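You operate a simulated robot arm through the tools that you are given. There is no shell and no other tool.

Carry out the task below with a simulated two-armed robot. There is one attempt and no reset: what you move stays moved.

TASK
Take the lid off the teal lidded tin on the top of the jug table and lay it down there.
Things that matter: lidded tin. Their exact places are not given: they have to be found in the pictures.

The check looks at the end state, three seconds after you hand in, the way a careful person would. Anything else that was tipped, shoved, dropped, spilled or broken makes it a failure. Lids that push on must go on centred and level and be pressed home; caps that screw on are set level and turned clockwise until they are tight.

THE ROBOT
Two 7-joint arms with two-finger parallel grippers on one trunk, on a base that moves. Base frame: it is fixed to the floor where the robot stands at the start and does not move with it; the origin is under the middle of the robot, x ahead of it, y to its left, z up. Units: m, degrees, N and s.
The left shoulder is at the start at [0.062, 0.197, 1.054], the right one opposite. With the tool pointing down near the work surface each hand reaches from about 0.3 to 0.72 m from the robot's upright axis, wherever it stands, measured 20 degrees to its own side. Places, roughly: lidded tin [1.5, 0.25, 0.75]. Payload 1.57 kg a hand.
Tool frame (each hand has its own): the origin (TCP) lies between the finger pads and is the grasp point; the fingertips stand 0.03 m ahead of it; z points along the fingers, y is the line along which they close. The gripper opens to 0.11 m. The fingers are 0.024 m wide and 0.012 m thick; the gripper's body (0.048 by 0.112 m) begins 0.078 m behind the TCP.
Orientation is told as [roll, pitch, yaw] about the base's x, y, z axes, in that order, counted from this pose: with the fingers straight down and closing along the base's y, the tool's x points along the base's -x, its y along +y and its z along -z.

THE INTERFACE
- The arms move only by the tool step_arm. It takes "left_motion", "right_motion" or both (then of equal length, played together; a hand with none holds still); each is a list of rows, each a list of 3 entries, a list of its own where there are three numbers: the shift along the tool's x, y, z in m, then the turn, a rotation vector about the tool's x, y, z in degrees, then the finger opening in m, from 0 to 0.11. In form: [[[x, y, z], [ax, ay, az], jaw], ...]. A call has 1 to 20 rows; each row is the pose to reach, as a shift and turn from the pose commanded when the call began, along the tool's axes at that moment. A row lasts 0.2 s, in which the tool goes at most 0.05 m and 8.6 degrees; a call with a longer step from one row to the next is refused whole, and so is a gripper value outside its range. A pose out of reach is approached as far as the arm can. The call stops where the force on the tool passes 40 N (or 10 N more than at its start, if that is more) or the arm is blocked; 0.2 s more then pass. The fingers move at their own pace (about 0.072 m/s each) and stop on an object; they squeeze with about 40 N. The grip force told is the motor's: it shows also when the fingers shut on nothing. Time passes only in rows, and 0.2 s behind the last, so rows that repeat a pose let the fingers close. It gives the time, the measured TCP pose, the force on the tool (base axes), the opening and the grip force at its end, in the units of the frame above (readings bear some noise), with the torque about the TCP (base axes, N m) and any sound that the robot's microphone picked up, and new pictures: "pictures" is both (left out), scene, wrist or none (wrist: the cameras of the hands that moved).
- Cameras (640 x 400 px; columns grow to the right, rows downward): "scene" is now at [0.1151, 0.0088, 1.649]; the picture's right is [0.10, -0.99, -0.00], its down [-0.68, -0.07, -0.73] and it looks along [0.73, 0.07, -0.68] (base axes); focal length 258 px, centre (320, 200). "left" rides on the left gripper at [0.07, -0.016, -0.141] in its tool frame; the picture's right is [0.23, 0.97, 0.00], its down [-0.85, 0.20, -0.48] and it looks along [-0.47, 0.11, 0.88] (tool axes); focal length 222 px, centre (320, 200). "right" rides on the right gripper at [0.07, 0.016, -0.141] in its tool frame; the picture's right is [-0.23, 0.97, 0.00], its down [-0.85, -0.20, -0.48] and it looks along [-0.47, -0.11, 0.88] (tool axes); focal length 222 px, centre (320, 200).
- lift_body(by): slides the trunk up (or, below 0, down) by that many m; the arms and the scene camera ride with it, the base frame stays. It gives what a move gives, with no picture.
- drive_base(legs): drives the robot by 1 to 6 legs, each [ahead, left, turn to the left] in m, m and degrees, along the robot's own axes; the way and the turn of a leg run together, so that a leg with both is an arc; at most 1.5 m and 180 degrees a leg. The arms and the cameras ride along, it lands a little off, and it stops where it bumps. It gives what a move gives, and a new picture of the scene camera.
- aim_head(pan, tilt): turns the head with the scene camera to pan (to the left, within 86 degrees either way) and tilt (down, from -29 to 69), counted from straight ahead of the robot. It gives what a move gives, and a new picture of the scene camera.
- point_at(camera, pixels): for up to 12 pixels [column, row] of the newest picture of that camera ("zoom" is the newest enlarged one), the place [x, y, z] in the base frame of the surface seen there, good to about 0.002 m. No time passes.
- zoom(camera, box): a new picture of the part [left, top, right, bottom] of that camera's present view, enlarged. No time passes.
- finish_job(): hands the job in; it is judged then, once.

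Leave the grippers open and the arms clear of the work at the hand-in unless told otherwise.

The tools are called after ">>>" by a JSON object that holds its "method" and its "body". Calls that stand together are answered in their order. step_arm: Moves the arms, as the interface text tells. Its arguments: {"type":"object","properties":{"left_motion":{"type":"array"},"right_motion":{"type":"array"},"pictures":{"type":"string","enum":["both","scene","wrist","none"]}},"required":[]} The other tools are called the same way: lift_body (by) moves the trunk up or down; drive_base (legs) drives the base; aim_head (pan, tilt) turns the head that bears the scene camera; point_at (camera, pixels) gives the place of the surface under pixels of a picture; zoom (camera, box) takes an enlarged picture of a part of a camera's view; finish_job () hands the job in.

At the start:

```text
time_s: 0.0
left_ee_pos: [0.4786, 0.1831, 1.0814]
left_ee_rot: [0.0, 0.2, -0.2]
left_contact_force: [0.0, 0.1, -0.7]
left_moment: [0.0, 0.0, -0.01]
left_finger_gap: 0.11
left_gripper_force: 0.0
right_ee_pos: [0.3532, -0.1415, 1.0672]
right_ee_rot: [0.0, 0.1, 0.0]
right_contact_force: [0.1, -0.3, -0.4]
right_moment: [0.03, -0.01, -0.01]
right_finger_gap: 0.1101
right_gripper_force: 0.1
trunk travel left (down, up): [-0.65, 0.34]
robot x, y, heading: [-0.0007, -0.0004, -0.1]
head pan, tilt (commanded): [5.7, 43.0]
```

scene: 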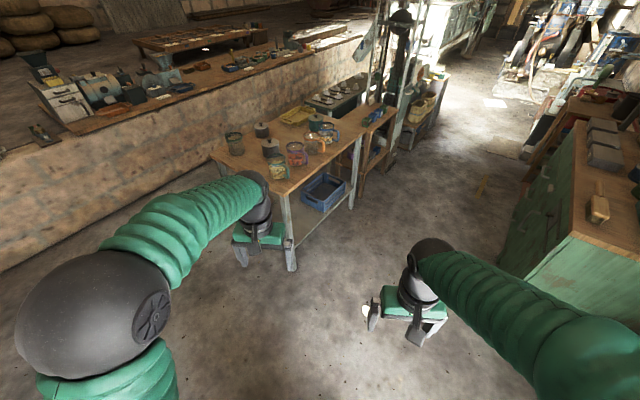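
right: 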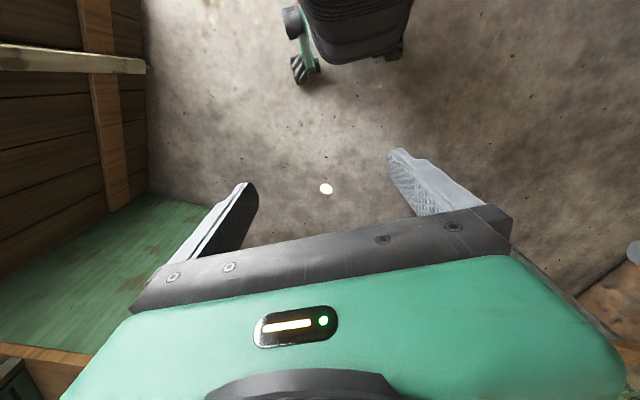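
left: 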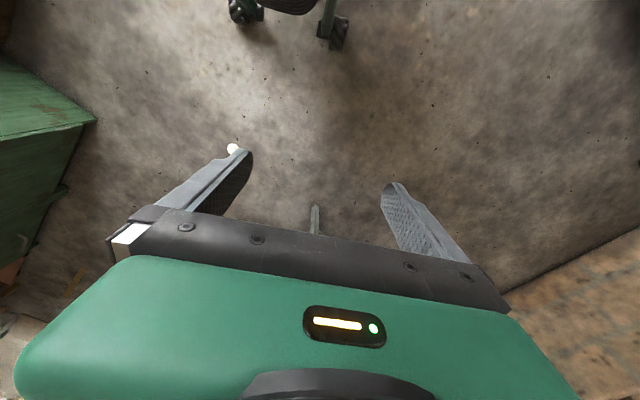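

I see a table with jars and tins around pixels (215-400, 95-190). I'll zoom in there to find the teal tin.

>>> {"method": "zoom", "body": {"camera": "scene", "box": [200, 80, 400, 205]}}

>>> {"method": "point_at", "body": {"camera": "scene", "pixels": [[235, 135], [261, 125], [270, 142], [316, 116], [328, 125], [296, 147], [276, 162], [284, 180], [350, 135], [230, 160]]}}

```text
3.20 times, centred on (300, 142) of scene
```

zoom: 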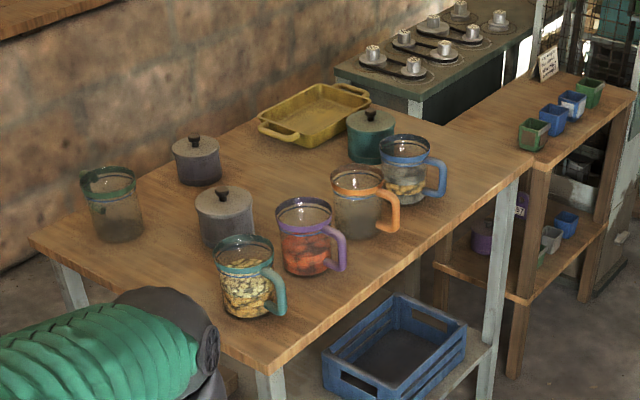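

```text
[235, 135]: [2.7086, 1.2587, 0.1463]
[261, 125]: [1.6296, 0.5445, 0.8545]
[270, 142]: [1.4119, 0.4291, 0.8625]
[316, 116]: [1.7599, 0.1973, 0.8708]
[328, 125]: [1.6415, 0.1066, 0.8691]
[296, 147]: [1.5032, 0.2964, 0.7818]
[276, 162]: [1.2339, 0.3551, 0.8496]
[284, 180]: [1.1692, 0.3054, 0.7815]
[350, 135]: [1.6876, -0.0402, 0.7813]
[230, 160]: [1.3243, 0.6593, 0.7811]
```

The teal lidded tin is at zoom (370,135), behind the blue-rimmed jug. I'll measure it, its knob, neighbours and the table edges.

>>> {"method": "point_at", "body": {"camera": "zoom", "pixels": [[370, 113], [370, 125], [352, 122], [388, 124], [370, 155], [405, 140], [405, 158], [383, 150], [428, 150], [440, 180], [265, 372], [530, 155]]}}

>>> {"method": "zoom", "body": {"camera": "scene", "box": [290, 100, 350, 138]}}

```text
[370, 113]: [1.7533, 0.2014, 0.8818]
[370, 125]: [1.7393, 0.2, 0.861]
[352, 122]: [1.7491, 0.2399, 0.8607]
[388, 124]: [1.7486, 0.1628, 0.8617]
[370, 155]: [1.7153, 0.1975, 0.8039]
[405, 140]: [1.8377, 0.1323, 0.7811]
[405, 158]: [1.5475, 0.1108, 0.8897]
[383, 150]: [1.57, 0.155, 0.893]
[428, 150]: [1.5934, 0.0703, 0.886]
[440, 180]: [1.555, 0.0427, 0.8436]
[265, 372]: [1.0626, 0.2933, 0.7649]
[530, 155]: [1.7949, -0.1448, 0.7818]
```

```text
10.53 times, centred on (320, 119) of scene
```

zoom: 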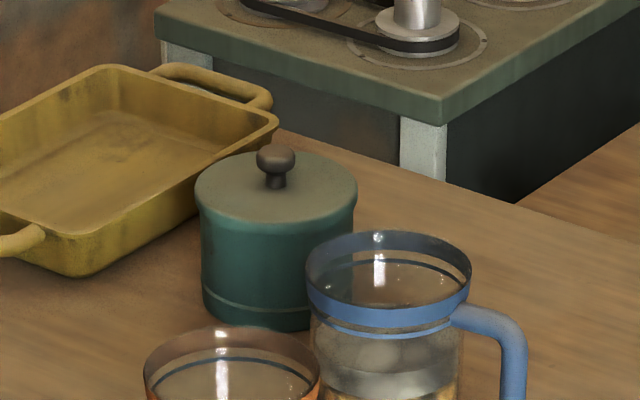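

The teal tin has a knobbed lid: the centre is about (1.765, 0.20), the lid top z is about 0.861 and the knob is about 0.88. I'll measure the knob and rim, the floor obstacles, and my own base extents in the wrist views.

>>> {"method": "point_at", "body": {"camera": "zoom", "pixels": [[275, 150], [275, 170], [275, 186], [196, 190], [356, 190], [275, 222], [275, 235], [275, 300], [275, 325], [230, 170], [320, 170], [450, 240]]}}

>>> {"method": "point_at", "body": {"camera": "scene", "pixels": [[575, 240], [500, 270], [570, 130], [530, 200], [400, 150], [430, 180], [375, 160], [292, 268], [358, 140], [352, 205], [215, 155], [365, 175]]}}

>>> {"method": "point_at", "body": {"camera": "right", "pixels": [[300, 75], [310, 50], [345, 60], [400, 50], [290, 20], [380, 55]]}}

>>> {"method": "point_at", "body": {"camera": "left", "pixels": [[245, 15], [335, 35], [290, 8], [325, 10]]}}

```text
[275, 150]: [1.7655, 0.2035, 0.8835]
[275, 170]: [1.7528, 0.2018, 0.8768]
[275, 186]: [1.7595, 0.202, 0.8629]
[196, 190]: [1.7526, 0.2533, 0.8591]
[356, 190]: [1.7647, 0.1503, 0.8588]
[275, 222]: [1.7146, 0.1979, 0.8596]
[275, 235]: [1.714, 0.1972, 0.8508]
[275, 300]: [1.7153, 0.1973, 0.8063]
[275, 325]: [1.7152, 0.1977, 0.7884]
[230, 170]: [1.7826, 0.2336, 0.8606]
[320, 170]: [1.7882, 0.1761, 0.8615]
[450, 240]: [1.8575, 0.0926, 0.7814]
```

```text
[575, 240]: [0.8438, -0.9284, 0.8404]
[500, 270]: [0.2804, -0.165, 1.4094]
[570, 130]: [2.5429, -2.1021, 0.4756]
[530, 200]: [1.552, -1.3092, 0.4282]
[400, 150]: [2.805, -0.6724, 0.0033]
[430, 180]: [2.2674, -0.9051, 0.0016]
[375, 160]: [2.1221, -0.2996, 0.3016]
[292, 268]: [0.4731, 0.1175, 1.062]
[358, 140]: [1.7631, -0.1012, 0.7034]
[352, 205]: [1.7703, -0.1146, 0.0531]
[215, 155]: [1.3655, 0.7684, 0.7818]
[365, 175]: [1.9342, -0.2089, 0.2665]
```

```text
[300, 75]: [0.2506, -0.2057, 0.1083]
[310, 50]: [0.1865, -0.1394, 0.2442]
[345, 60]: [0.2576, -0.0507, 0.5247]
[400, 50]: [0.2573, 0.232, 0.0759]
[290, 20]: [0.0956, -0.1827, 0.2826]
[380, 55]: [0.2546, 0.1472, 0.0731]
```

```text
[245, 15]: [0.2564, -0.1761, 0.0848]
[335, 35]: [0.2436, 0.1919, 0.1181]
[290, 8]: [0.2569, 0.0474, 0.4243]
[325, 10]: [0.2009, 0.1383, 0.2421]
```

The base's front reaches about 0.26 m ahead and 0.23 m to either side. The table's long edge runs from (1.06, 0.29) to (1.795, -0.145). I plan to stand on the open floor facing that edge, with heading about 59°. First I'll check the tall rack post near pixels (385,90) and (400,60), and the extents of the tray and jug.

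>>> {"method": "point_at", "body": {"camera": "scene", "pixels": [[370, 85], [388, 85], [400, 22], [362, 45], [411, 108], [440, 72], [398, 135], [425, 100], [380, 118], [345, 100]]}}

>>> {"method": "zoom", "body": {"camera": "scene", "box": [320, 0, 480, 220]}}

```text
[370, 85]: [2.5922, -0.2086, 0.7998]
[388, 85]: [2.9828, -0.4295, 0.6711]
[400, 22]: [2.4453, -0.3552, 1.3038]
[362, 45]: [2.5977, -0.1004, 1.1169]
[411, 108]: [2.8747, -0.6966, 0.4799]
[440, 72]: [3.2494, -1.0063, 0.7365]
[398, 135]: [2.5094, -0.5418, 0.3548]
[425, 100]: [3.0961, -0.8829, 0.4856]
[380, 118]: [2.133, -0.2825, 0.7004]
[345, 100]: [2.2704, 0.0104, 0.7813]
```

```text
1.82 times, centred on (400, 110) of scene
```

zoom: 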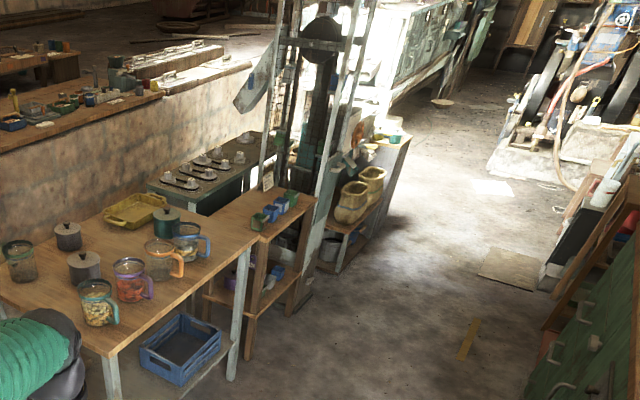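

The drill rack is near (2.4, -0.35), so I'll turn before getting close to it. I'll drive ahead-right into open floor, turn 59° left to face the table, then strafe right while staying about 0.55 m from the table edge.

>>> {"method": "drive_base", "body": {"legs": [[0.6, -0.3, 0], [0, 0, 59], [0.2, -0.96, 0]]}}

```text
time_s: 11.0
left_ee_pos: [1.6034, -0.1185, 1.0803]
left_ee_rot: [-0.1, 0.0, 59.0]
left_contact_force: [0.1, 0.4, -0.5]
left_moment: [-0.02, 0.0, 0.02]
left_finger_gap: 0.1099
left_gripper_force: 0.1
right_ee_pos: [1.8177, -0.3928, 1.0682]
right_ee_rot: [-0.1, 0.1, 59.0]
right_contact_force: [0.3, -0.3, 0.8]
right_moment: [0.0, 0.0, 0.01]
right_finger_gap: 0.1101
right_gripper_force: 0.1
trunk travel left (down, up): [-0.65, 0.34]
robot x, y, heading: [1.5139, -0.6229, 59.0]
head pan, tilt (commanded): [5.7, 43.0]
```

scene: 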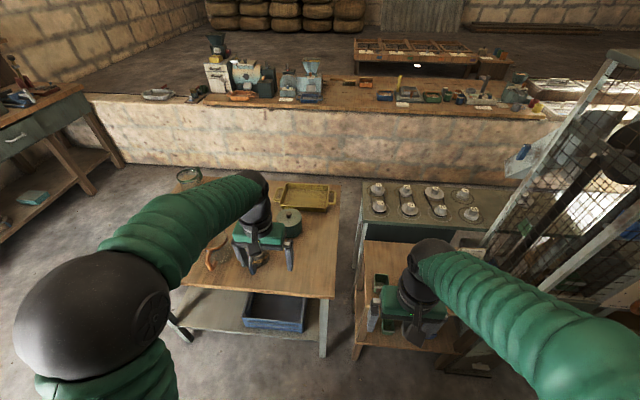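

The robot stands at (1.514, -0.623) facing the table squarely. The drill rack is on the right of the picture, so I'll check how far it is from the right arm before going ahead.

>>> {"method": "point_at", "body": {"camera": "scene", "pixels": [[600, 90], [535, 195], [500, 215], [600, 230], [485, 270], [560, 310], [430, 250], [500, 285], [430, 310], [470, 345], [628, 200]]}}

>>> {"method": "zoom", "body": {"camera": "scene", "box": [160, 150, 400, 320]}}

```text
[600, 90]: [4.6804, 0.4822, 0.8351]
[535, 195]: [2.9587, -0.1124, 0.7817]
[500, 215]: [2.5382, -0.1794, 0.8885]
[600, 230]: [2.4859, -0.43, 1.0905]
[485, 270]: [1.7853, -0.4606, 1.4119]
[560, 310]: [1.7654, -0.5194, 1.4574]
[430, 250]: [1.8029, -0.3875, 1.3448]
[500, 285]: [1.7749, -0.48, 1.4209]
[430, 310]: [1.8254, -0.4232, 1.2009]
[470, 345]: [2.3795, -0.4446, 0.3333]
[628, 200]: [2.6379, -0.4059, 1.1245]
```

```text
2.35 times, centred on (280, 235) of scene
```

zoom: 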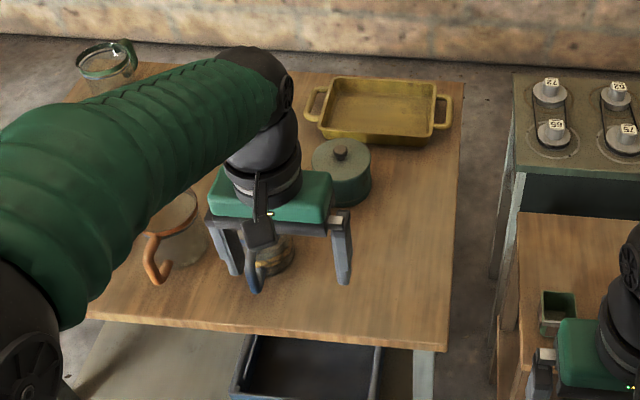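

The rack is over 0.6 m from the right arm. Now I'll measure the tin's knob, the tray's near edge, the free space at zoom (400,250) and the table corners from here.

>>> {"method": "point_at", "body": {"camera": "zoom", "pixels": [[340, 152], [316, 160], [370, 160], [341, 177], [341, 143], [400, 250], [445, 345], [462, 95], [100, 318], [375, 144], [254, 285], [395, 300]]}}

```text
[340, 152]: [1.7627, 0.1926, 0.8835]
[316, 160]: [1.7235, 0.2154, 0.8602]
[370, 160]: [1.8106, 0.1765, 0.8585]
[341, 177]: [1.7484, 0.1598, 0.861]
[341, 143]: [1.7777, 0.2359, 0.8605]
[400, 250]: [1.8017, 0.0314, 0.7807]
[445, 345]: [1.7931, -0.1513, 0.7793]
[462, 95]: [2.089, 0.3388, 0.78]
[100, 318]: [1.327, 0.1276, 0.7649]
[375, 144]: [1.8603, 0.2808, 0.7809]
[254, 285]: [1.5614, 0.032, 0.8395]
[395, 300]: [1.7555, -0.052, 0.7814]
```

The knob centre is about (1.765, 0.200), and the tin is now 0.835 m ahead and 0.21 m left of the robot. The table edge is 0.55 m away and my base front reaches 0.26 m, so I'll drive ahead 0.22 m.

>>> {"method": "drive_base", "body": {"legs": [[0.22, 0, 0]]}}

>>> {"method": "aim_head", "body": {"pan": 10, "tilt": 52}}

```text
time_s: 12.7
left_ee_pos: [1.7158, 0.066, 1.083]
left_ee_rot: [-0.1, 0.0, 59.1]
left_contact_force: [0.1, 1.1, 0.5]
left_moment: [-0.02, 0.01, 0.02]
left_finger_gap: 0.1102
left_gripper_force: 0.1
right_ee_pos: [1.9313, -0.2079, 1.0676]
right_ee_rot: [0.0, -0.2, 59.1]
right_contact_force: [0.3, 0.0, 0.2]
right_moment: [-0.03, 0.02, -0.03]
right_finger_gap: 0.1098
right_gripper_force: 0.0
trunk travel left (down, up): [-0.65, 0.34]
robot x, y, heading: [1.6272, -0.4349, 58.9]
head pan, tilt (commanded): [5.7, 43.0]
```

scene: 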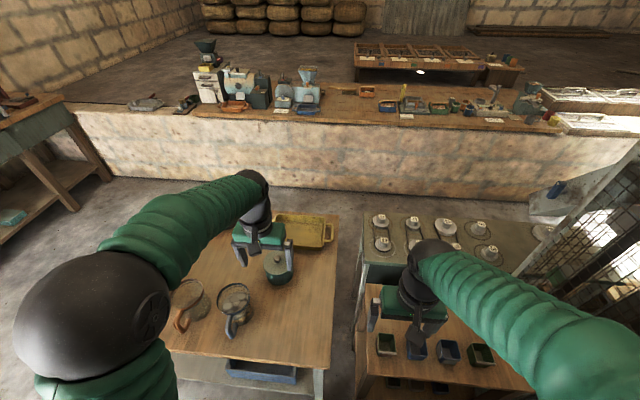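

```text
time_s: 13.4
left_ee_pos: [1.7178, 0.0694, 1.0815]
left_ee_rot: [0.0, 0.0, 59.1]
left_contact_force: [0.8, 0.5, 0.1]
left_moment: [-0.01, 0.0, -0.03]
left_finger_gap: 0.11
left_gripper_force: 0.1
right_ee_pos: [1.9322, -0.2063, 1.068]
right_ee_rot: [0.0, 0.0, 59.2]
right_contact_force: [0.2, -0.1, -0.6]
right_moment: [-0.03, 0.02, 0.0]
right_finger_gap: 0.1101
right_gripper_force: 0.1
trunk travel left (down, up): [-0.65, 0.34]
robot x, y, heading: [1.6292, -0.4358, 58.9]
head pan, tilt (commanded): [10.0, 52.0]
```

scene: 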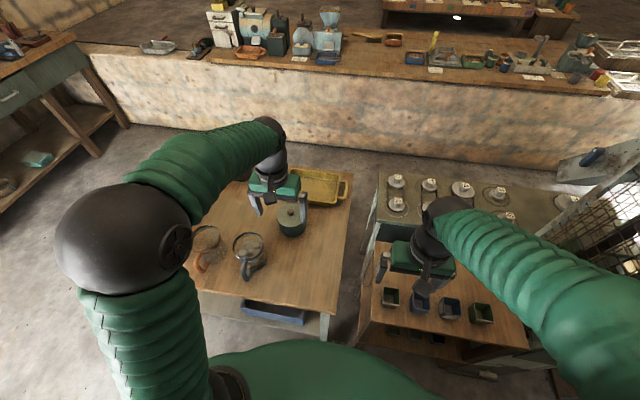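

The robot is in place at (1.629, -0.436) with the left hand just short of the tin. I'll zoom in on the tin at about (291,218).

>>> {"method": "zoom", "body": {"camera": "scene", "box": [230, 160, 360, 320]}}

>>> {"method": "zoom", "body": {"camera": "left", "box": [0, 0, 640, 400]}}

```text
2.50 times, centred on (295, 240) of scene
```

zoom: 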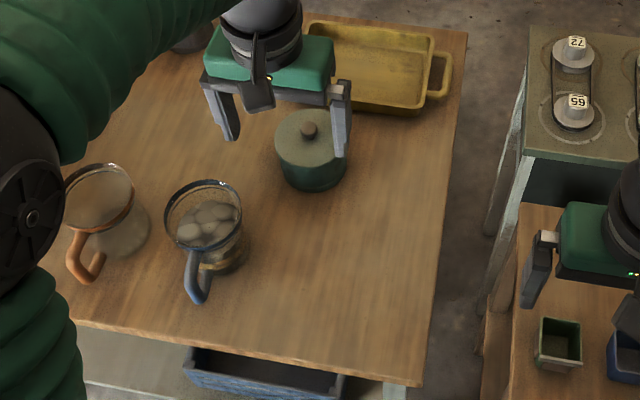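

```text
1.00 times, centred on (320, 200) of left (not enlarged: the box is as wide or as high as the picture)
```

zoom: 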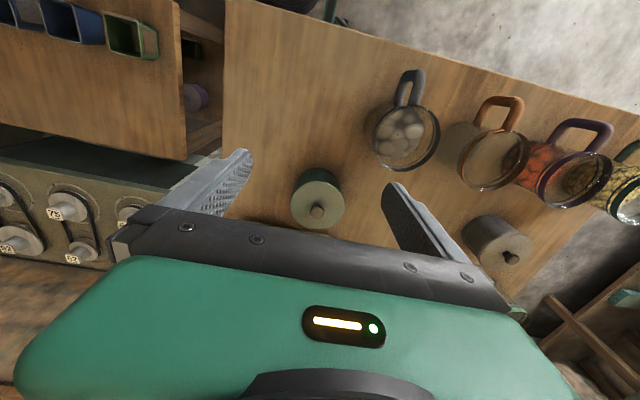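

The left wrist camera sees the tin at (318,197), with its knob at (316,210). I'll measure the knob and rim from both views.

>>> {"method": "point_at", "body": {"camera": "left", "pixels": [[316, 209], [311, 209], [322, 209], [316, 214], [318, 185], [293, 200], [343, 200], [318, 225], [300, 218], [336, 218]]}}

>>> {"method": "zoom", "body": {"camera": "left", "box": [270, 150, 370, 240]}}

>>> {"method": "zoom", "body": {"camera": "scene", "box": [270, 190, 315, 245]}}

```text
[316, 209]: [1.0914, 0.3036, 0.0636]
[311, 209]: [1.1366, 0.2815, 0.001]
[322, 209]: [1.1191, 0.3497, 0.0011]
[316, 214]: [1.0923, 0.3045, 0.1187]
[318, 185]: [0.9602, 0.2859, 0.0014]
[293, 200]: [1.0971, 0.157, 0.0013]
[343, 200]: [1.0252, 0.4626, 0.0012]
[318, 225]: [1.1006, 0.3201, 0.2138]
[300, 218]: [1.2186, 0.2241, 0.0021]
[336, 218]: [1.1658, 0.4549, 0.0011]
```

```text
4.44 times, centred on (320, 195) of left
```

zoom: 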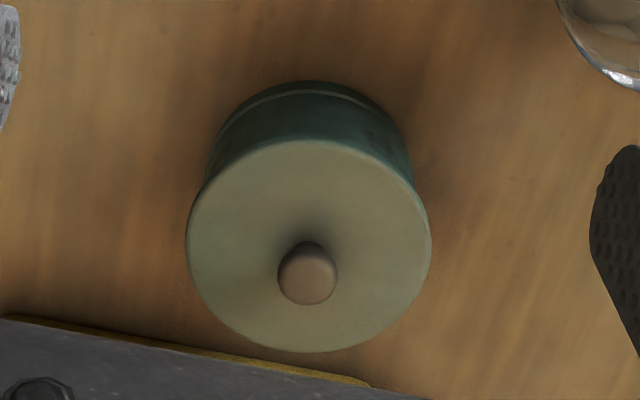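

```text
7.27 times, centred on (292, 218) of scene
```

zoom: 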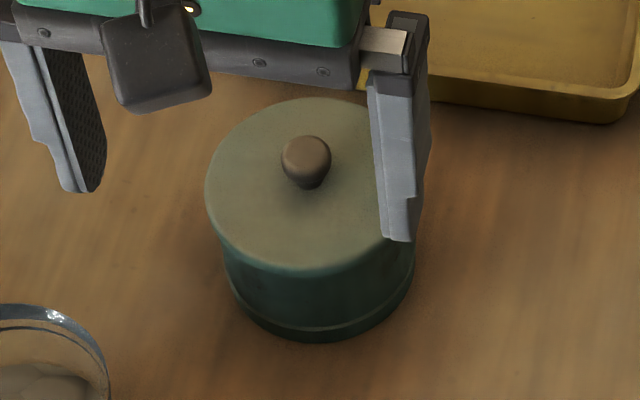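

The left pictures I pointed at were the old ones, so those values are void. I'll measure on the newest scene zoom, where the knob is at (306,160).

>>> {"method": "point_at", "body": {"camera": "zoom", "pixels": [[306, 145], [306, 160], [290, 160], [322, 160], [308, 185], [208, 185], [300, 267], [300, 275], [312, 100], [300, 300], [300, 335], [345, 225]]}}

```text
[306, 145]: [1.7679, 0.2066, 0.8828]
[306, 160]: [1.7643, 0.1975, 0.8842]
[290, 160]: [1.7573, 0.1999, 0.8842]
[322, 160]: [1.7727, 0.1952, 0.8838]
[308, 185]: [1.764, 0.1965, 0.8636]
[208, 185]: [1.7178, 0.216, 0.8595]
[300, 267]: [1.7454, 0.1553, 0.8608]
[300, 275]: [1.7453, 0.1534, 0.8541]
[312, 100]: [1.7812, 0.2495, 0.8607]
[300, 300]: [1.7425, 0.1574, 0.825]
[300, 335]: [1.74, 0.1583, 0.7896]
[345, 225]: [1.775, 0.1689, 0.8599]
```

The knob centre is about (1.765, 0.201), with its top near z 0.886 and the lid surface at 0.861. The left TCP is at (1.718, 0.069, 1.082), so I'll move 0.137 m along tool -x and 0.027 m along +y, narrow the jaw to 0.06, then come down to z of about 0.98 and look.

>>> {"method": "step_arm", "body": {"left_motion": [[[-0.034, 0.007, 0], [0, 0, 0], 0.11], [[-0.069, 0.014, 0], [0, 0, 0], 0.1], [[-0.103, 0.021, 0], [0, 0, 0], 0.08], [[-0.137, 0.027, 0], [0, 0, 0], 0.06], [[-0.137, 0.027, 0.035], [0, 0, 0], 0.06], [[-0.137, 0.027, 0.07], [0, 0, 0], 0.06], [[-0.137, 0.027, 0.1], [0, 0, 0], 0.06], [[-0.137, 0.027, 0.1], [0, 0, 0], 0.06]]}}

```text
time_s: 15.2
left_ee_pos: [1.7643, 0.1996, 0.984]
left_ee_rot: [0.0, 0.0, 59.1]
left_contact_force: [-1.0, 0.3, -0.4]
left_moment: [-0.01, 0.02, 0.01]
left_finger_gap: 0.0601
left_gripper_force: 0.1
right_ee_pos: [1.9317, -0.207, 1.069]
right_ee_rot: [-0.1, -0.1, 59.2]
right_contact_force: [0.1, -0.5, -0.2]
right_moment: [0.01, -0.04, -0.03]
right_finger_gap: 0.1102
right_gripper_force: 0.1
trunk travel left (down, up): [-0.65, 0.34]
robot x, y, heading: [1.6318, -0.4352, 59.1]
head pan, tilt (commanded): [10.0, 52.0]
```

scene: 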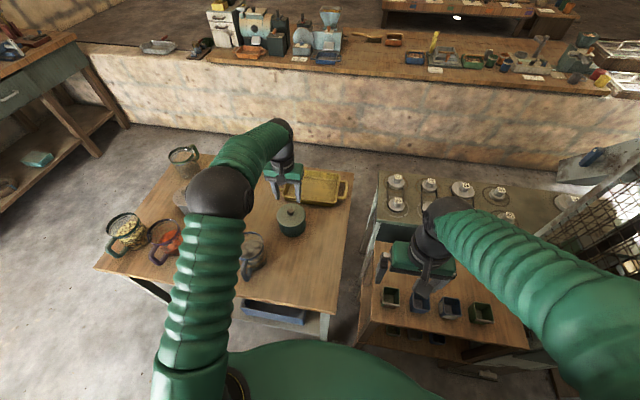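
left: 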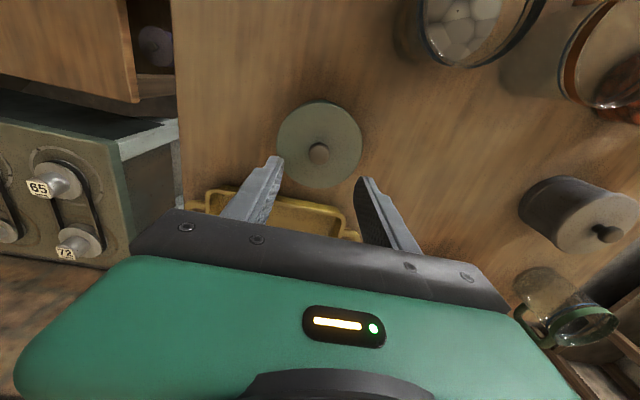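

The hand is above the tin, and the wrist camera sees the knob at (319,153). I'll measure it from this view.

>>> {"method": "point_at", "body": {"camera": "left", "pixels": [[319, 153], [310, 153], [328, 153], [319, 145], [319, 162], [279, 145], [361, 145], [319, 104], [319, 186], [300, 130]]}}

>>> {"method": "zoom", "body": {"camera": "left", "box": [220, 90, 420, 215]}}

>>> {"method": "zoom", "body": {"camera": "scene", "box": [230, 150, 350, 250]}}

```text
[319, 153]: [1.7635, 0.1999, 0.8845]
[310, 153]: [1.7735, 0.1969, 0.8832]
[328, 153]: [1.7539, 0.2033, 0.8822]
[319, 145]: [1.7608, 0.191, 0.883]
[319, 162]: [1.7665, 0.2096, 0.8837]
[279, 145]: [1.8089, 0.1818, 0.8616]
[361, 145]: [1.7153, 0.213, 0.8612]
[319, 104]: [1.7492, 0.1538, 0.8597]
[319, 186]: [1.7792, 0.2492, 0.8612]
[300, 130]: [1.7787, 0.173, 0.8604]
```

```text
3.20 times, centred on (320, 152) of left
```

zoom: 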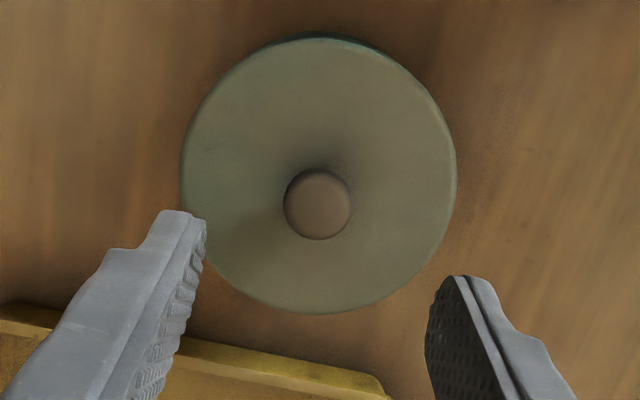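

```text
4.00 times, centred on (290, 200) of scene
```

zoom: 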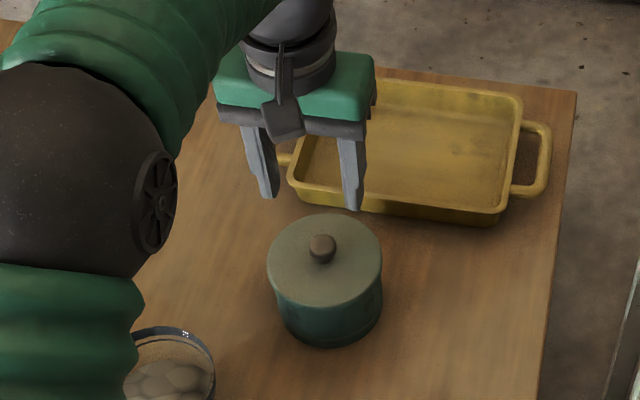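

The knob centre (1.7635, 0.2005) is within about 1 mm of the TCP in plan. I'll go down 0.088 m to TCP z of about 0.896 (fingertips about 0.866, just above the lid surface at 0.861), with a 1 mm correction on y, keeping the jaw at 0.05.

>>> {"method": "step_arm", "body": {"left_motion": [[[0, 0.001, 0.03], [0, 0, 0], 0.055], [[0, 0.001, 0.055], [0, 0, 0], 0.05], [[0, 0.001, 0.07], [0, 0, 0], 0.05], [[0, 0.001, 0.08], [0, 0, 0], 0.05], [[0, 0.001, 0.087], [0, 0, 0], 0.05], [[0, 0.001, 0.087], [0, 0, 0], 0.05], [[0, 0.001, 0.087], [0, 0, 0], 0.05]]}}

```text
time_s: 16.8
left_ee_pos: [1.7632, 0.1992, 0.895]
left_ee_rot: [0.0, 0.1, 59.0]
left_contact_force: [-0.8, -0.4, 0.5]
left_moment: [-0.01, -0.02, 0.0]
left_finger_gap: 0.05
left_gripper_force: 0.0
right_ee_pos: [1.9321, -0.2057, 1.0673]
right_ee_rot: [0.0, 0.1, 59.0]
right_contact_force: [-0.2, -0.2, 0.1]
right_moment: [-0.02, 0.0, -0.04]
right_finger_gap: 0.1099
right_gripper_force: 0.0
trunk travel left (down, up): [-0.65, 0.34]
robot x, y, heading: [1.6292, -0.4379, 59.2]
head pan, tilt (commanded): [10.0, 52.0]
```

scene: 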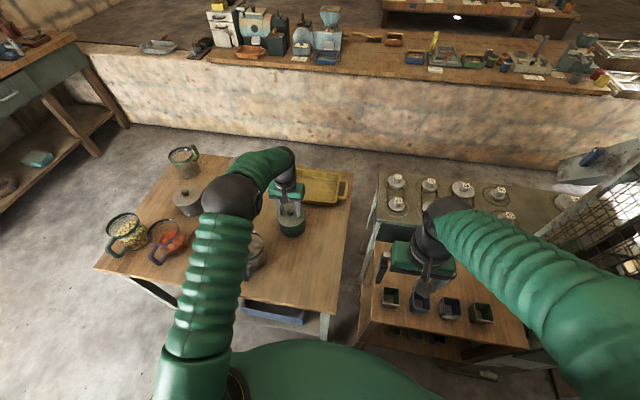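
left: 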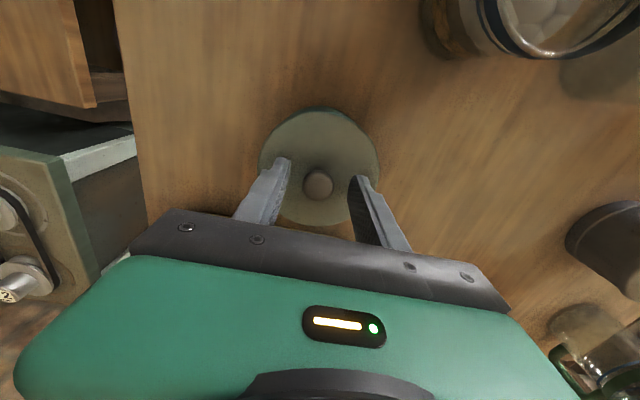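

The fingers straddle the knob with no contact. Before closing, I'll check the knob-to-finger alignment and the elbow's height above the jugs.

>>> {"method": "zoom", "body": {"camera": "left", "box": [230, 100, 410, 215]}}

>>> {"method": "zoom", "body": {"camera": "scene", "box": [240, 170, 340, 250]}}

>>> {"method": "point_at", "body": {"camera": "scene", "pixels": [[230, 195], [215, 210], [250, 205], [215, 250], [243, 235], [270, 165]]}}

```text
3.48 times, centred on (320, 158) of left
```

zoom: 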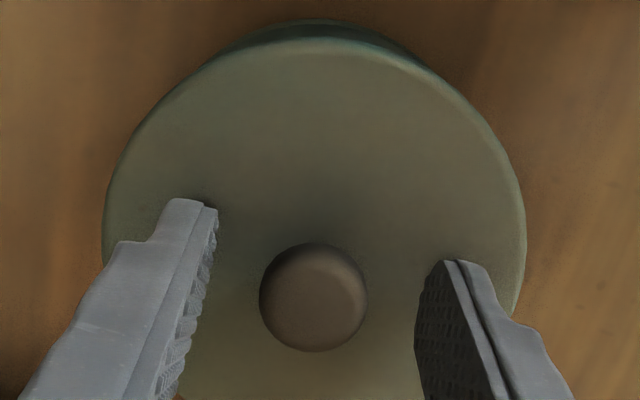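

```text
5.00 times, centred on (290, 210) of scene
```

zoom: 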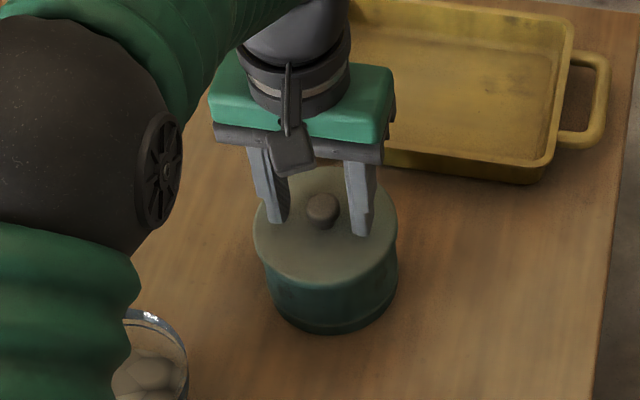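

```text
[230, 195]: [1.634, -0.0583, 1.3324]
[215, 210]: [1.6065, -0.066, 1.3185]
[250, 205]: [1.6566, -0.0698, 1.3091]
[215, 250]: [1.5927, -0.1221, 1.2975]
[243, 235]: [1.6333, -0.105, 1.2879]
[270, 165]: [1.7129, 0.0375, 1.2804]
```

The elbow is around z 1.3, well clear, and the knob is centred between the fingers. I'll close on the knob.

>>> {"method": "step_arm", "body": {"left_motion": [[[0, 0, 0], [0, 0, 0], 0.03], [[0, 0, 0], [0, 0, 0], 0.0], [[0, 0, 0], [0, 0, 0], 0.0], [[0, 0, 0], [0, 0, 0], 0.0], [[0, 0, 0], [0, 0, 0], 0.0]], "pictures": "wrist"}}

```text
time_s: 18.0
left_ee_pos: [1.764, 0.1995, 0.8957]
left_ee_rot: [0.0, 0.0, 59.1]
left_contact_force: [-0.2, -1.1, -0.4]
left_moment: [-0.01, -0.03, 0.0]
left_finger_gap: 0.0236
left_gripper_force: 35.6
right_ee_pos: [1.9313, -0.2075, 1.0673]
right_ee_rot: [0.0, 0.0, 59.0]
right_contact_force: [0.2, 0.0, 0.4]
right_moment: [0.03, -0.01, 0.03]
right_finger_gap: 0.1099
right_gripper_force: 0.1
trunk travel left (down, up): [-0.65, 0.34]
robot x, y, heading: [1.6292, -0.4364, 59.1]
head pan, tilt (commanded): [10.0, 52.0]
```

left: 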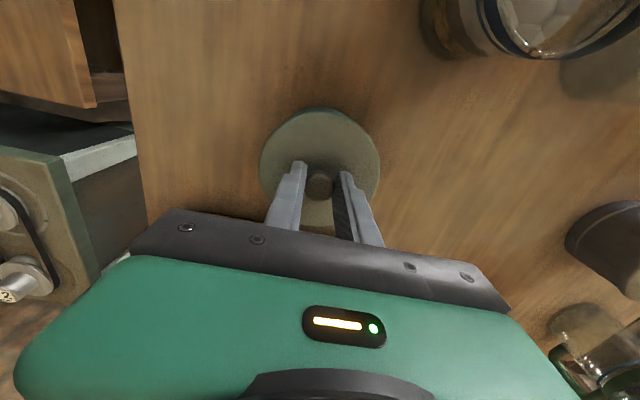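

The knob is held: gap 0.0236 m, 36 N. I'll lift slowly straight up 0.015 m and watch the force to see whether the lid comes freely.

>>> {"method": "step_arm", "body": {"left_motion": [[[0, 0, -0.002], [0, 0, 0], 0.0], [[0, 0, -0.004], [0, 0, 0], 0.0], [[0, 0, -0.007], [0, 0, 0], 0.0], [[0, 0, -0.01], [0, 0, 0], 0.0], [[0, 0, -0.015], [0, 0, 0], 0.0], [[0, 0, -0.015], [0, 0, 0], 0.0]]}}

```text
time_s: 19.4
left_ee_pos: [1.7646, 0.2008, 0.9108]
left_ee_rot: [0.0, 0.0, 59.1]
left_contact_force: [-0.3, 1.0, -1.0]
left_moment: [-0.02, 0.01, 0.02]
left_finger_gap: 0.0237
left_gripper_force: 36.2
right_ee_pos: [1.9318, -0.2068, 1.069]
right_ee_rot: [0.0, 0.1, 59.0]
right_contact_force: [-0.2, 0.6, 0.1]
right_moment: [-0.02, 0.05, -0.02]
right_finger_gap: 0.1099
right_gripper_force: 0.0
trunk travel left (down, up): [-0.65, 0.34]
robot x, y, heading: [1.6305, -0.4348, 58.7]
head pan, tilt (commanded): [10.0, 52.0]
```

scene: 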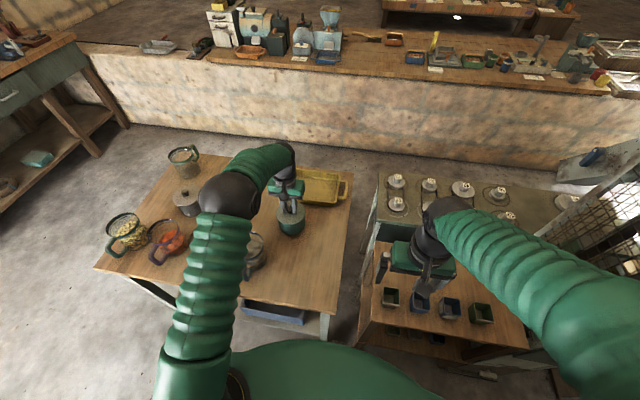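
left: 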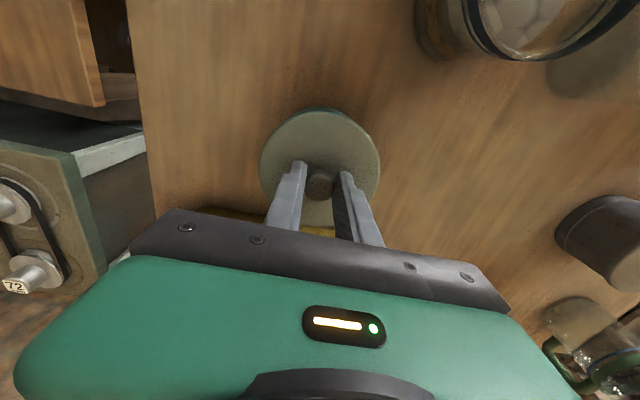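

The lift was free, with about -1 N on the hand. I'll zoom in to see whether only the lid rose, not the tin.

>>> {"method": "zoom", "body": {"camera": "scene", "box": [260, 175, 330, 245]}}

```text
5.71 times, centred on (295, 210) of scene
```

zoom: 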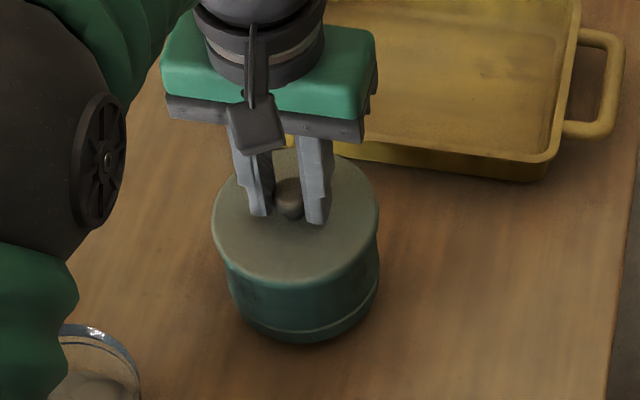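

It isn't obvious whether the body rose too, so I'll measure heights on the lid rim and body.

>>> {"method": "point_at", "body": {"camera": "zoom", "pixels": [[300, 270], [300, 276], [300, 282], [300, 288], [300, 295], [300, 310], [300, 325], [300, 338], [300, 342], [300, 346], [330, 230]]}}

```text
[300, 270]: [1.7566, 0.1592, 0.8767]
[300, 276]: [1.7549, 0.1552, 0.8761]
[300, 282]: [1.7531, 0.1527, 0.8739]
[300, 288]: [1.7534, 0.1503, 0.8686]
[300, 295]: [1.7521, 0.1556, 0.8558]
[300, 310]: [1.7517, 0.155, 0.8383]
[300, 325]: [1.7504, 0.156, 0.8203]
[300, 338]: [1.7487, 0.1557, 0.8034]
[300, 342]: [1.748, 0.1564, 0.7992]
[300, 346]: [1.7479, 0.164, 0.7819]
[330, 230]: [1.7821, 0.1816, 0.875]
```

The lid top rose 15 mm to 0.876. The lowest tin point reads about 0.799, and the next pixel below lands on the table behind the tin's front face. That suggests the whole tin came up with the lid, so I'll check more closely.

>>> {"method": "zoom", "body": {"camera": "scene", "box": [280, 205, 310, 225]}}

>>> {"method": "zoom", "body": {"camera": "scene", "box": [278, 218, 310, 238]}}

```text
16.00 times, centred on (295, 215) of scene
```

zoom: 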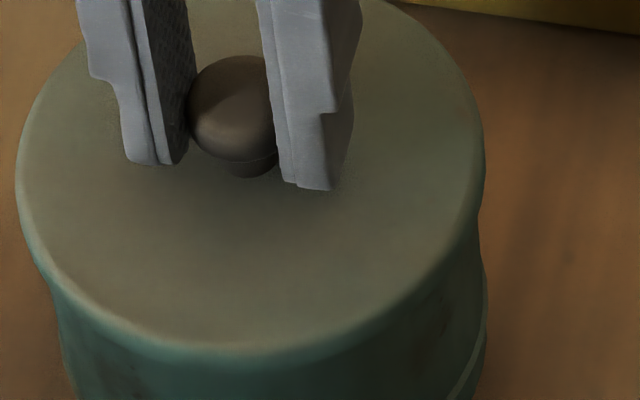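

```text
16.00 times, centred on (294, 228) of scene
```

zoom: 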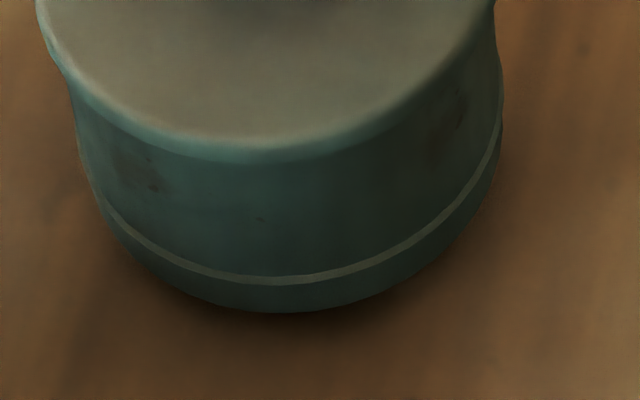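

>>> {"method": "point_at", "body": {"camera": "zoom", "pixels": [[290, 150], [290, 165], [290, 180], [290, 220], [290, 278], [290, 295], [290, 305], [290, 310], [290, 316], [290, 325], [290, 345], [290, 380]]}}

```text
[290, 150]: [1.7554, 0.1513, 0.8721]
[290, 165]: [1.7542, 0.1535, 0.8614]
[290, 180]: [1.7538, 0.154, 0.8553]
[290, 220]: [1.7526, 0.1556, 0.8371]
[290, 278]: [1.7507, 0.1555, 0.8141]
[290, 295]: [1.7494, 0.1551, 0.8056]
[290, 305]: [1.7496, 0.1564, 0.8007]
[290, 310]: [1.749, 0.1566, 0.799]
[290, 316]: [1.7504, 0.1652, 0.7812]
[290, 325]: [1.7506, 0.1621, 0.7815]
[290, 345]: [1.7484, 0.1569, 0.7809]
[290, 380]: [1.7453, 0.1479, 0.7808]
```

The tin's bottom is at z of about 0.797, some 16 mm off the table, so the lid is a tight push-on fit and the tin came along. I'll set it back down gently in the same place; later the right hand will hold the body while the left pulls the lid.

>>> {"method": "step_arm", "body": {"left_motion": [[[0, 0, 0.004], [0, 0, 0], 0.0], [[0, 0, 0.008], [0, 0, 0], 0.0], [[0, 0, 0.011], [0, 0, 0], 0.0], [[0, 0, 0.013], [0, 0, 0], 0.0], [[0, 0, 0.0145], [0, 0, 0], 0.0], [[0, 0, 0.0153], [0, 0, 0], 0.0], [[0, 0, 0.0153], [0, 0, 0], 0.0]]}}

```text
time_s: 21.0
left_ee_pos: [1.7631, 0.1999, 0.8956]
left_ee_rot: [0.0, 0.0, 59.0]
left_contact_force: [0.3, -0.3, -0.3]
left_moment: [-0.02, -0.01, -0.01]
left_finger_gap: 0.0235
left_gripper_force: 35.4
right_ee_pos: [1.9321, -0.2062, 1.0676]
right_ee_rot: [0.0, 0.0, 59.1]
right_contact_force: [0.5, 0.4, 0.0]
right_moment: [0.01, -0.01, 0.0]
right_finger_gap: 0.1101
right_gripper_force: 0.0
trunk travel left (down, up): [-0.65, 0.34]
robot x, y, heading: [1.6317, -0.4409, 59.1]
head pan, tilt (commanded): [10.0, 52.0]
heard: snap
```

scene: 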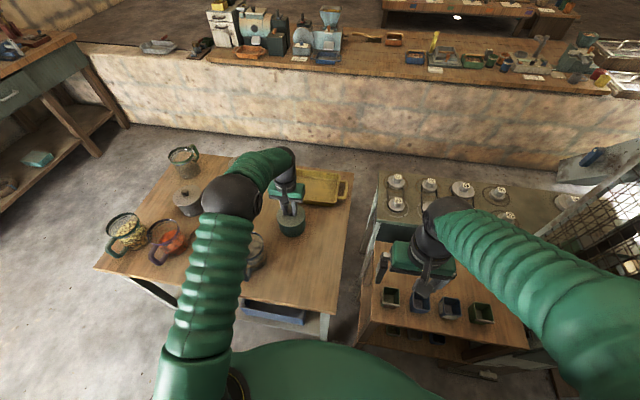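
left: 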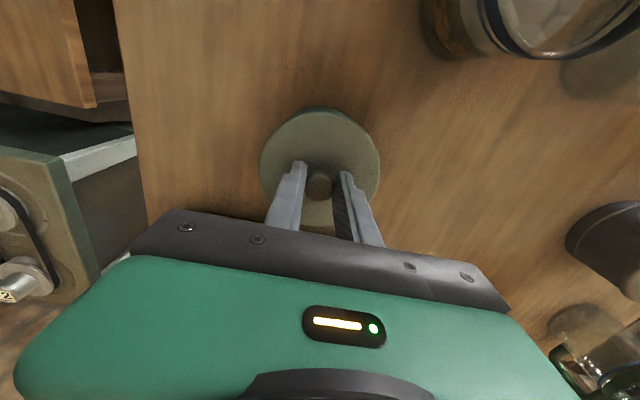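

The tin is back down; a snap was heard as the lid seated. I'll release the knob and raise the left hand straight up so the right hand can get to the tin's body.

>>> {"method": "step_arm", "body": {"left_motion": [[[0, 0, 0], [0, 0, 0], 0.03], [[0, 0, 0], [0, 0, 0], 0.05], [[0, 0, 0], [0, 0, 0], 0.05], [[0, 0, -0.02], [0, 0, 0], 0.05], [[0, 0, -0.06], [0, 0, 0], 0.05], [[0, 0, -0.1], [0, 0, 0], 0.05], [[0, 0, -0.14], [0, 0, 0], 0.05], [[0, 0, -0.18], [0, 0, 0], 0.05], [[0, 0, -0.2], [0, 0, 0], 0.05]]}}

>>> {"method": "zoom", "body": {"camera": "scene", "box": [230, 160, 360, 320]}}

```text
time_s: 23.0
left_ee_pos: [1.7643, 0.1999, 1.0945]
left_ee_rot: [-0.1, 0.0, 59.1]
left_contact_force: [0.2, 0.3, -0.3]
left_moment: [0.0, 0.0, 0.01]
left_finger_gap: 0.0501
left_gripper_force: 0.0
right_ee_pos: [1.932, -0.2063, 1.0683]
right_ee_rot: [0.0, 0.0, 59.0]
right_contact_force: [-0.6, -0.3, -1.2]
right_moment: [-0.01, 0.02, 0.01]
right_finger_gap: 0.11
right_gripper_force: 0.1
trunk travel left (down, up): [-0.65, 0.34]
robot x, y, heading: [1.6286, -0.435, 58.9]
head pan, tilt (commanded): [10.0, 52.0]
heard: snap
```

scene: 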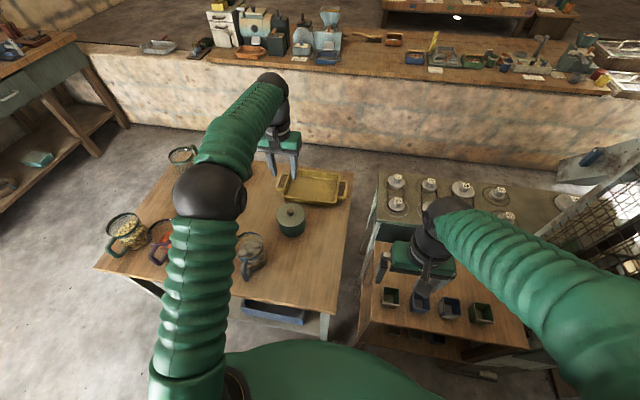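
left: 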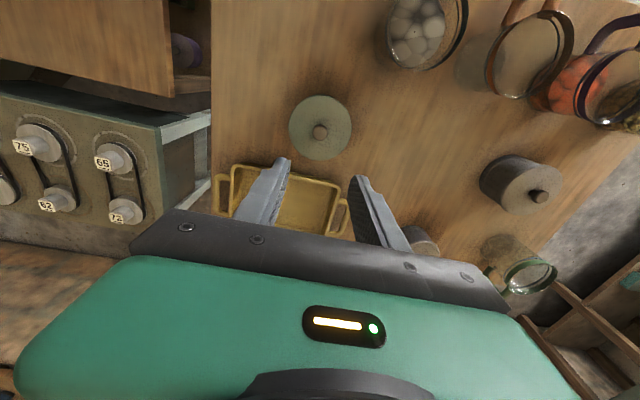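

```text
2.50 times, centred on (295, 240) of scene
```

zoom: 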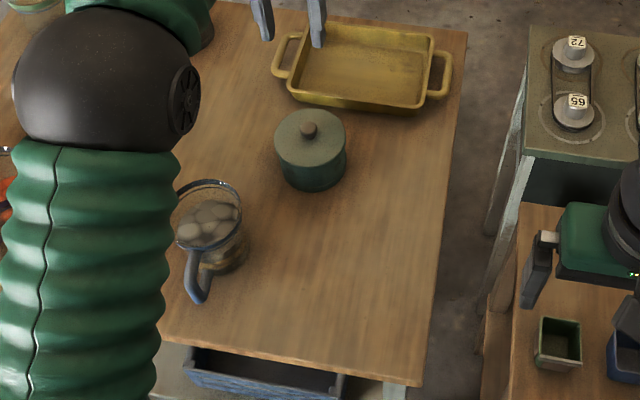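

The tin sits upright in its place. I'll check that the lid is level, and measure the tin for the right-hand grasp along with the neighbouring jug and tray.

>>> {"method": "point_at", "body": {"camera": "zoom", "pixels": [[308, 128], [278, 142], [343, 140], [308, 162], [310, 114], [308, 175], [308, 188], [345, 175], [430, 100], [242, 200], [210, 300], [248, 260]]}}

>>> {"method": "point_at", "body": {"camera": "left", "pixels": [[320, 131], [290, 126], [351, 126], [320, 97], [320, 158], [340, 205], [228, 200], [470, 10], [435, 65], [390, 40]]}}

```text
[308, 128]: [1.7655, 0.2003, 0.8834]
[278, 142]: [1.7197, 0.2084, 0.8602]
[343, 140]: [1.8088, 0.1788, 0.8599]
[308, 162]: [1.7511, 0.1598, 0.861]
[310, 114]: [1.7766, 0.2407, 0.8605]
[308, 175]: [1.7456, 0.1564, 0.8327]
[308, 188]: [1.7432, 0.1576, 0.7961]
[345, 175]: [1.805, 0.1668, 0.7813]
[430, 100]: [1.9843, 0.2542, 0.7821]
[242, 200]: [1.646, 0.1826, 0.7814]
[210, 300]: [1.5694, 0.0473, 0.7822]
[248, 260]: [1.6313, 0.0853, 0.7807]
```

```text
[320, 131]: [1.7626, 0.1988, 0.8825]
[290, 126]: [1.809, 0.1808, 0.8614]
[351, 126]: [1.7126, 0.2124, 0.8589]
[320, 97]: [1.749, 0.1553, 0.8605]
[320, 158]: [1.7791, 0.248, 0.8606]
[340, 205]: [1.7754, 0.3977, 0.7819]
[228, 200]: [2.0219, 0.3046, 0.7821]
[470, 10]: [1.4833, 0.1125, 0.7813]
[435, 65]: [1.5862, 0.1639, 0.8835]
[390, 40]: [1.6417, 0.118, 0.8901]
```

The lid is level at 0.8605 and the tin centre is (1.763, 0.200). Next the right hand will grasp the tin body from the robot's side, pointing about 30° below horizontal at heading 92°. First I'll move the right hand forward over free space to about (1.90, -0.06, 1.05) and yaw it to 92°, well clear of the left arm.

>>> {"method": "step_arm", "body": {"right_motion": [[[-0.027, 0.025, 0.004], [0, 0, -8.25], 0.11], [[-0.054, 0.051, 0.009], [0, 0, -16.5], 0.11], [[-0.081, 0.077, 0.014], [0, 0, -24.75], 0.11], [[-0.1086, 0.1026, 0.018], [0, 0, -33], 0.11], [[-0.1086, 0.1026, 0.018], [0, 0, -33], 0.11]]}}

```text
time_s: 24.2
left_ee_pos: [1.7638, 0.1994, 1.0953]
left_ee_rot: [-0.1, 0.0, 59.1]
left_contact_force: [-0.4, 0.0, 0.5]
left_moment: [0.02, -0.02, 0.0]
left_finger_gap: 0.05
left_gripper_force: 0.0
right_ee_pos: [1.8978, -0.0604, 1.0492]
right_ee_rot: [-0.1, -0.1, 92.2]
right_contact_force: [-0.5, 0.5, -0.2]
right_moment: [0.01, 0.01, -0.03]
right_finger_gap: 0.11
right_gripper_force: 0.1
trunk travel left (down, up): [-0.65, 0.34]
robot x, y, heading: [1.6305, -0.4335, 59.3]
head pan, tilt (commanded): [10.0, 52.0]
```

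scene: 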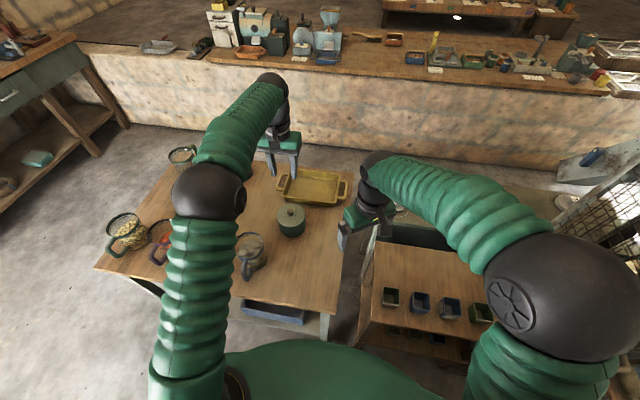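
right: 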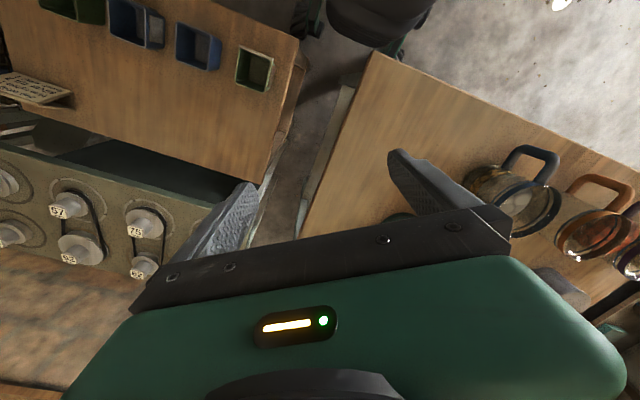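

The yaw is 92° and the right hand is clear. Next I'll tilt it 60° so the fingers point forward and 30° down, moving slightly forward at the same height.

>>> {"method": "step_arm", "body": {"right_motion": [[[-0.008, 0, 0], [0, -7.5, 0], 0.11], [[-0.016, 0, 0], [0, -15, 0], 0.11], [[-0.024, 0, 0], [0, -22.5, 0], 0.11], [[-0.032, 0, 0], [0, -30, 0], 0.11], [[-0.04, 0, 0], [0, -37.5, 0], 0.11], [[-0.048, 0, 0], [0, -45, 0], 0.11], [[-0.056, 0, 0], [0, -52.5, 0], 0.11], [[-0.06, 0, 0], [0, -60, 0], 0.11], [[-0.06, 0, 0], [0, -60, 0], 0.11]]}}

```text
time_s: 26.2
left_ee_pos: [1.7642, 0.1993, 1.0949]
left_ee_rot: [0.0, 0.0, 59.2]
left_contact_force: [-0.6, 0.4, 0.2]
left_moment: [0.01, 0.02, 0.0]
left_finger_gap: 0.0501
left_gripper_force: 0.1
right_ee_pos: [1.8963, -0.0009, 1.0507]
right_ee_rot: [0.0, -60.1, 92.2]
right_contact_force: [0.3, -0.4, 0.5]
right_moment: [-0.01, 0.01, -0.01]
right_finger_gap: 0.1099
right_gripper_force: 0.0
trunk travel left (down, up): [-0.65, 0.34]
robot x, y, heading: [1.634, -0.436, 59.2]
head pan, tilt (commanded): [10.0, 52.0]
```

scene: 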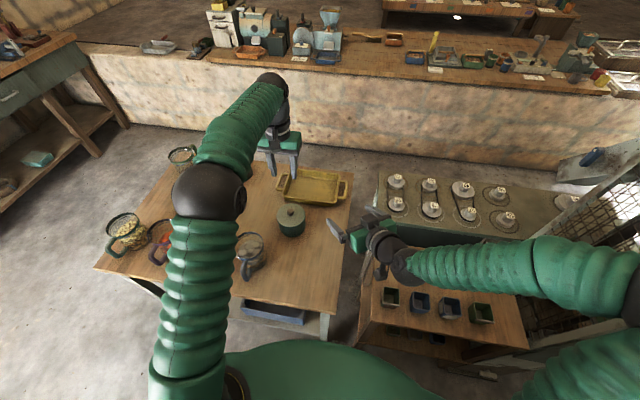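
right: 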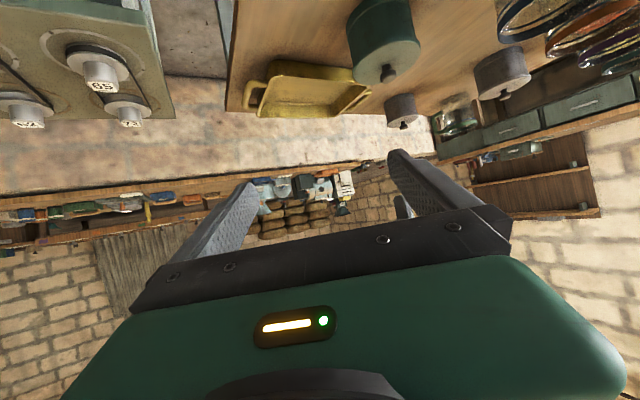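

The hand points forward and down as planned, but the forearm now comes in from the right. I'll check how near the right elbow is to the rack and shelf pots.

>>> {"method": "point_at", "body": {"camera": "scene", "pixels": [[400, 265], [450, 270], [540, 270], [600, 270], [632, 300], [380, 240], [357, 232], [600, 365], [550, 300]]}}

>>> {"method": "aim_head", "body": {"pan": -10, "tilt": 52}}

```text
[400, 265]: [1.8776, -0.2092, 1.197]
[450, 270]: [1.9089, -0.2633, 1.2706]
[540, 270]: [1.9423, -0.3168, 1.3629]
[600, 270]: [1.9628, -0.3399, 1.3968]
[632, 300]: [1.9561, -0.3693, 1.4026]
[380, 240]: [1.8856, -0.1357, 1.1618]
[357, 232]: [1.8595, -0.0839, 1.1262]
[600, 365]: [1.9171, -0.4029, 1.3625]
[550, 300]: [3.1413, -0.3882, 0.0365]
```

```text
time_s: 27.0
left_ee_pos: [1.7637, 0.2007, 1.0961]
left_ee_rot: [0.0, -0.1, 59.1]
left_contact_force: [-0.4, 0.2, 0.2]
left_moment: [0.01, 0.0, -0.02]
left_finger_gap: 0.05
left_gripper_force: 0.0
right_ee_pos: [1.8972, -0.0009, 1.0506]
right_ee_rot: [0.1, -60.0, 92.3]
right_contact_force: [0.7, -0.6, 0.0]
right_moment: [0.02, 0.01, 0.02]
right_finger_gap: 0.1099
right_gripper_force: 0.0
trunk travel left (down, up): [-0.65, 0.34]
robot x, y, heading: [1.6309, -0.4347, 59.0]
head pan, tilt (commanded): [-10.0, 52.0]
```

scene: 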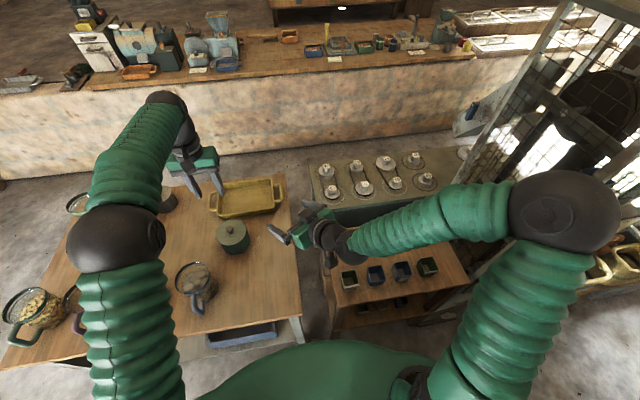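

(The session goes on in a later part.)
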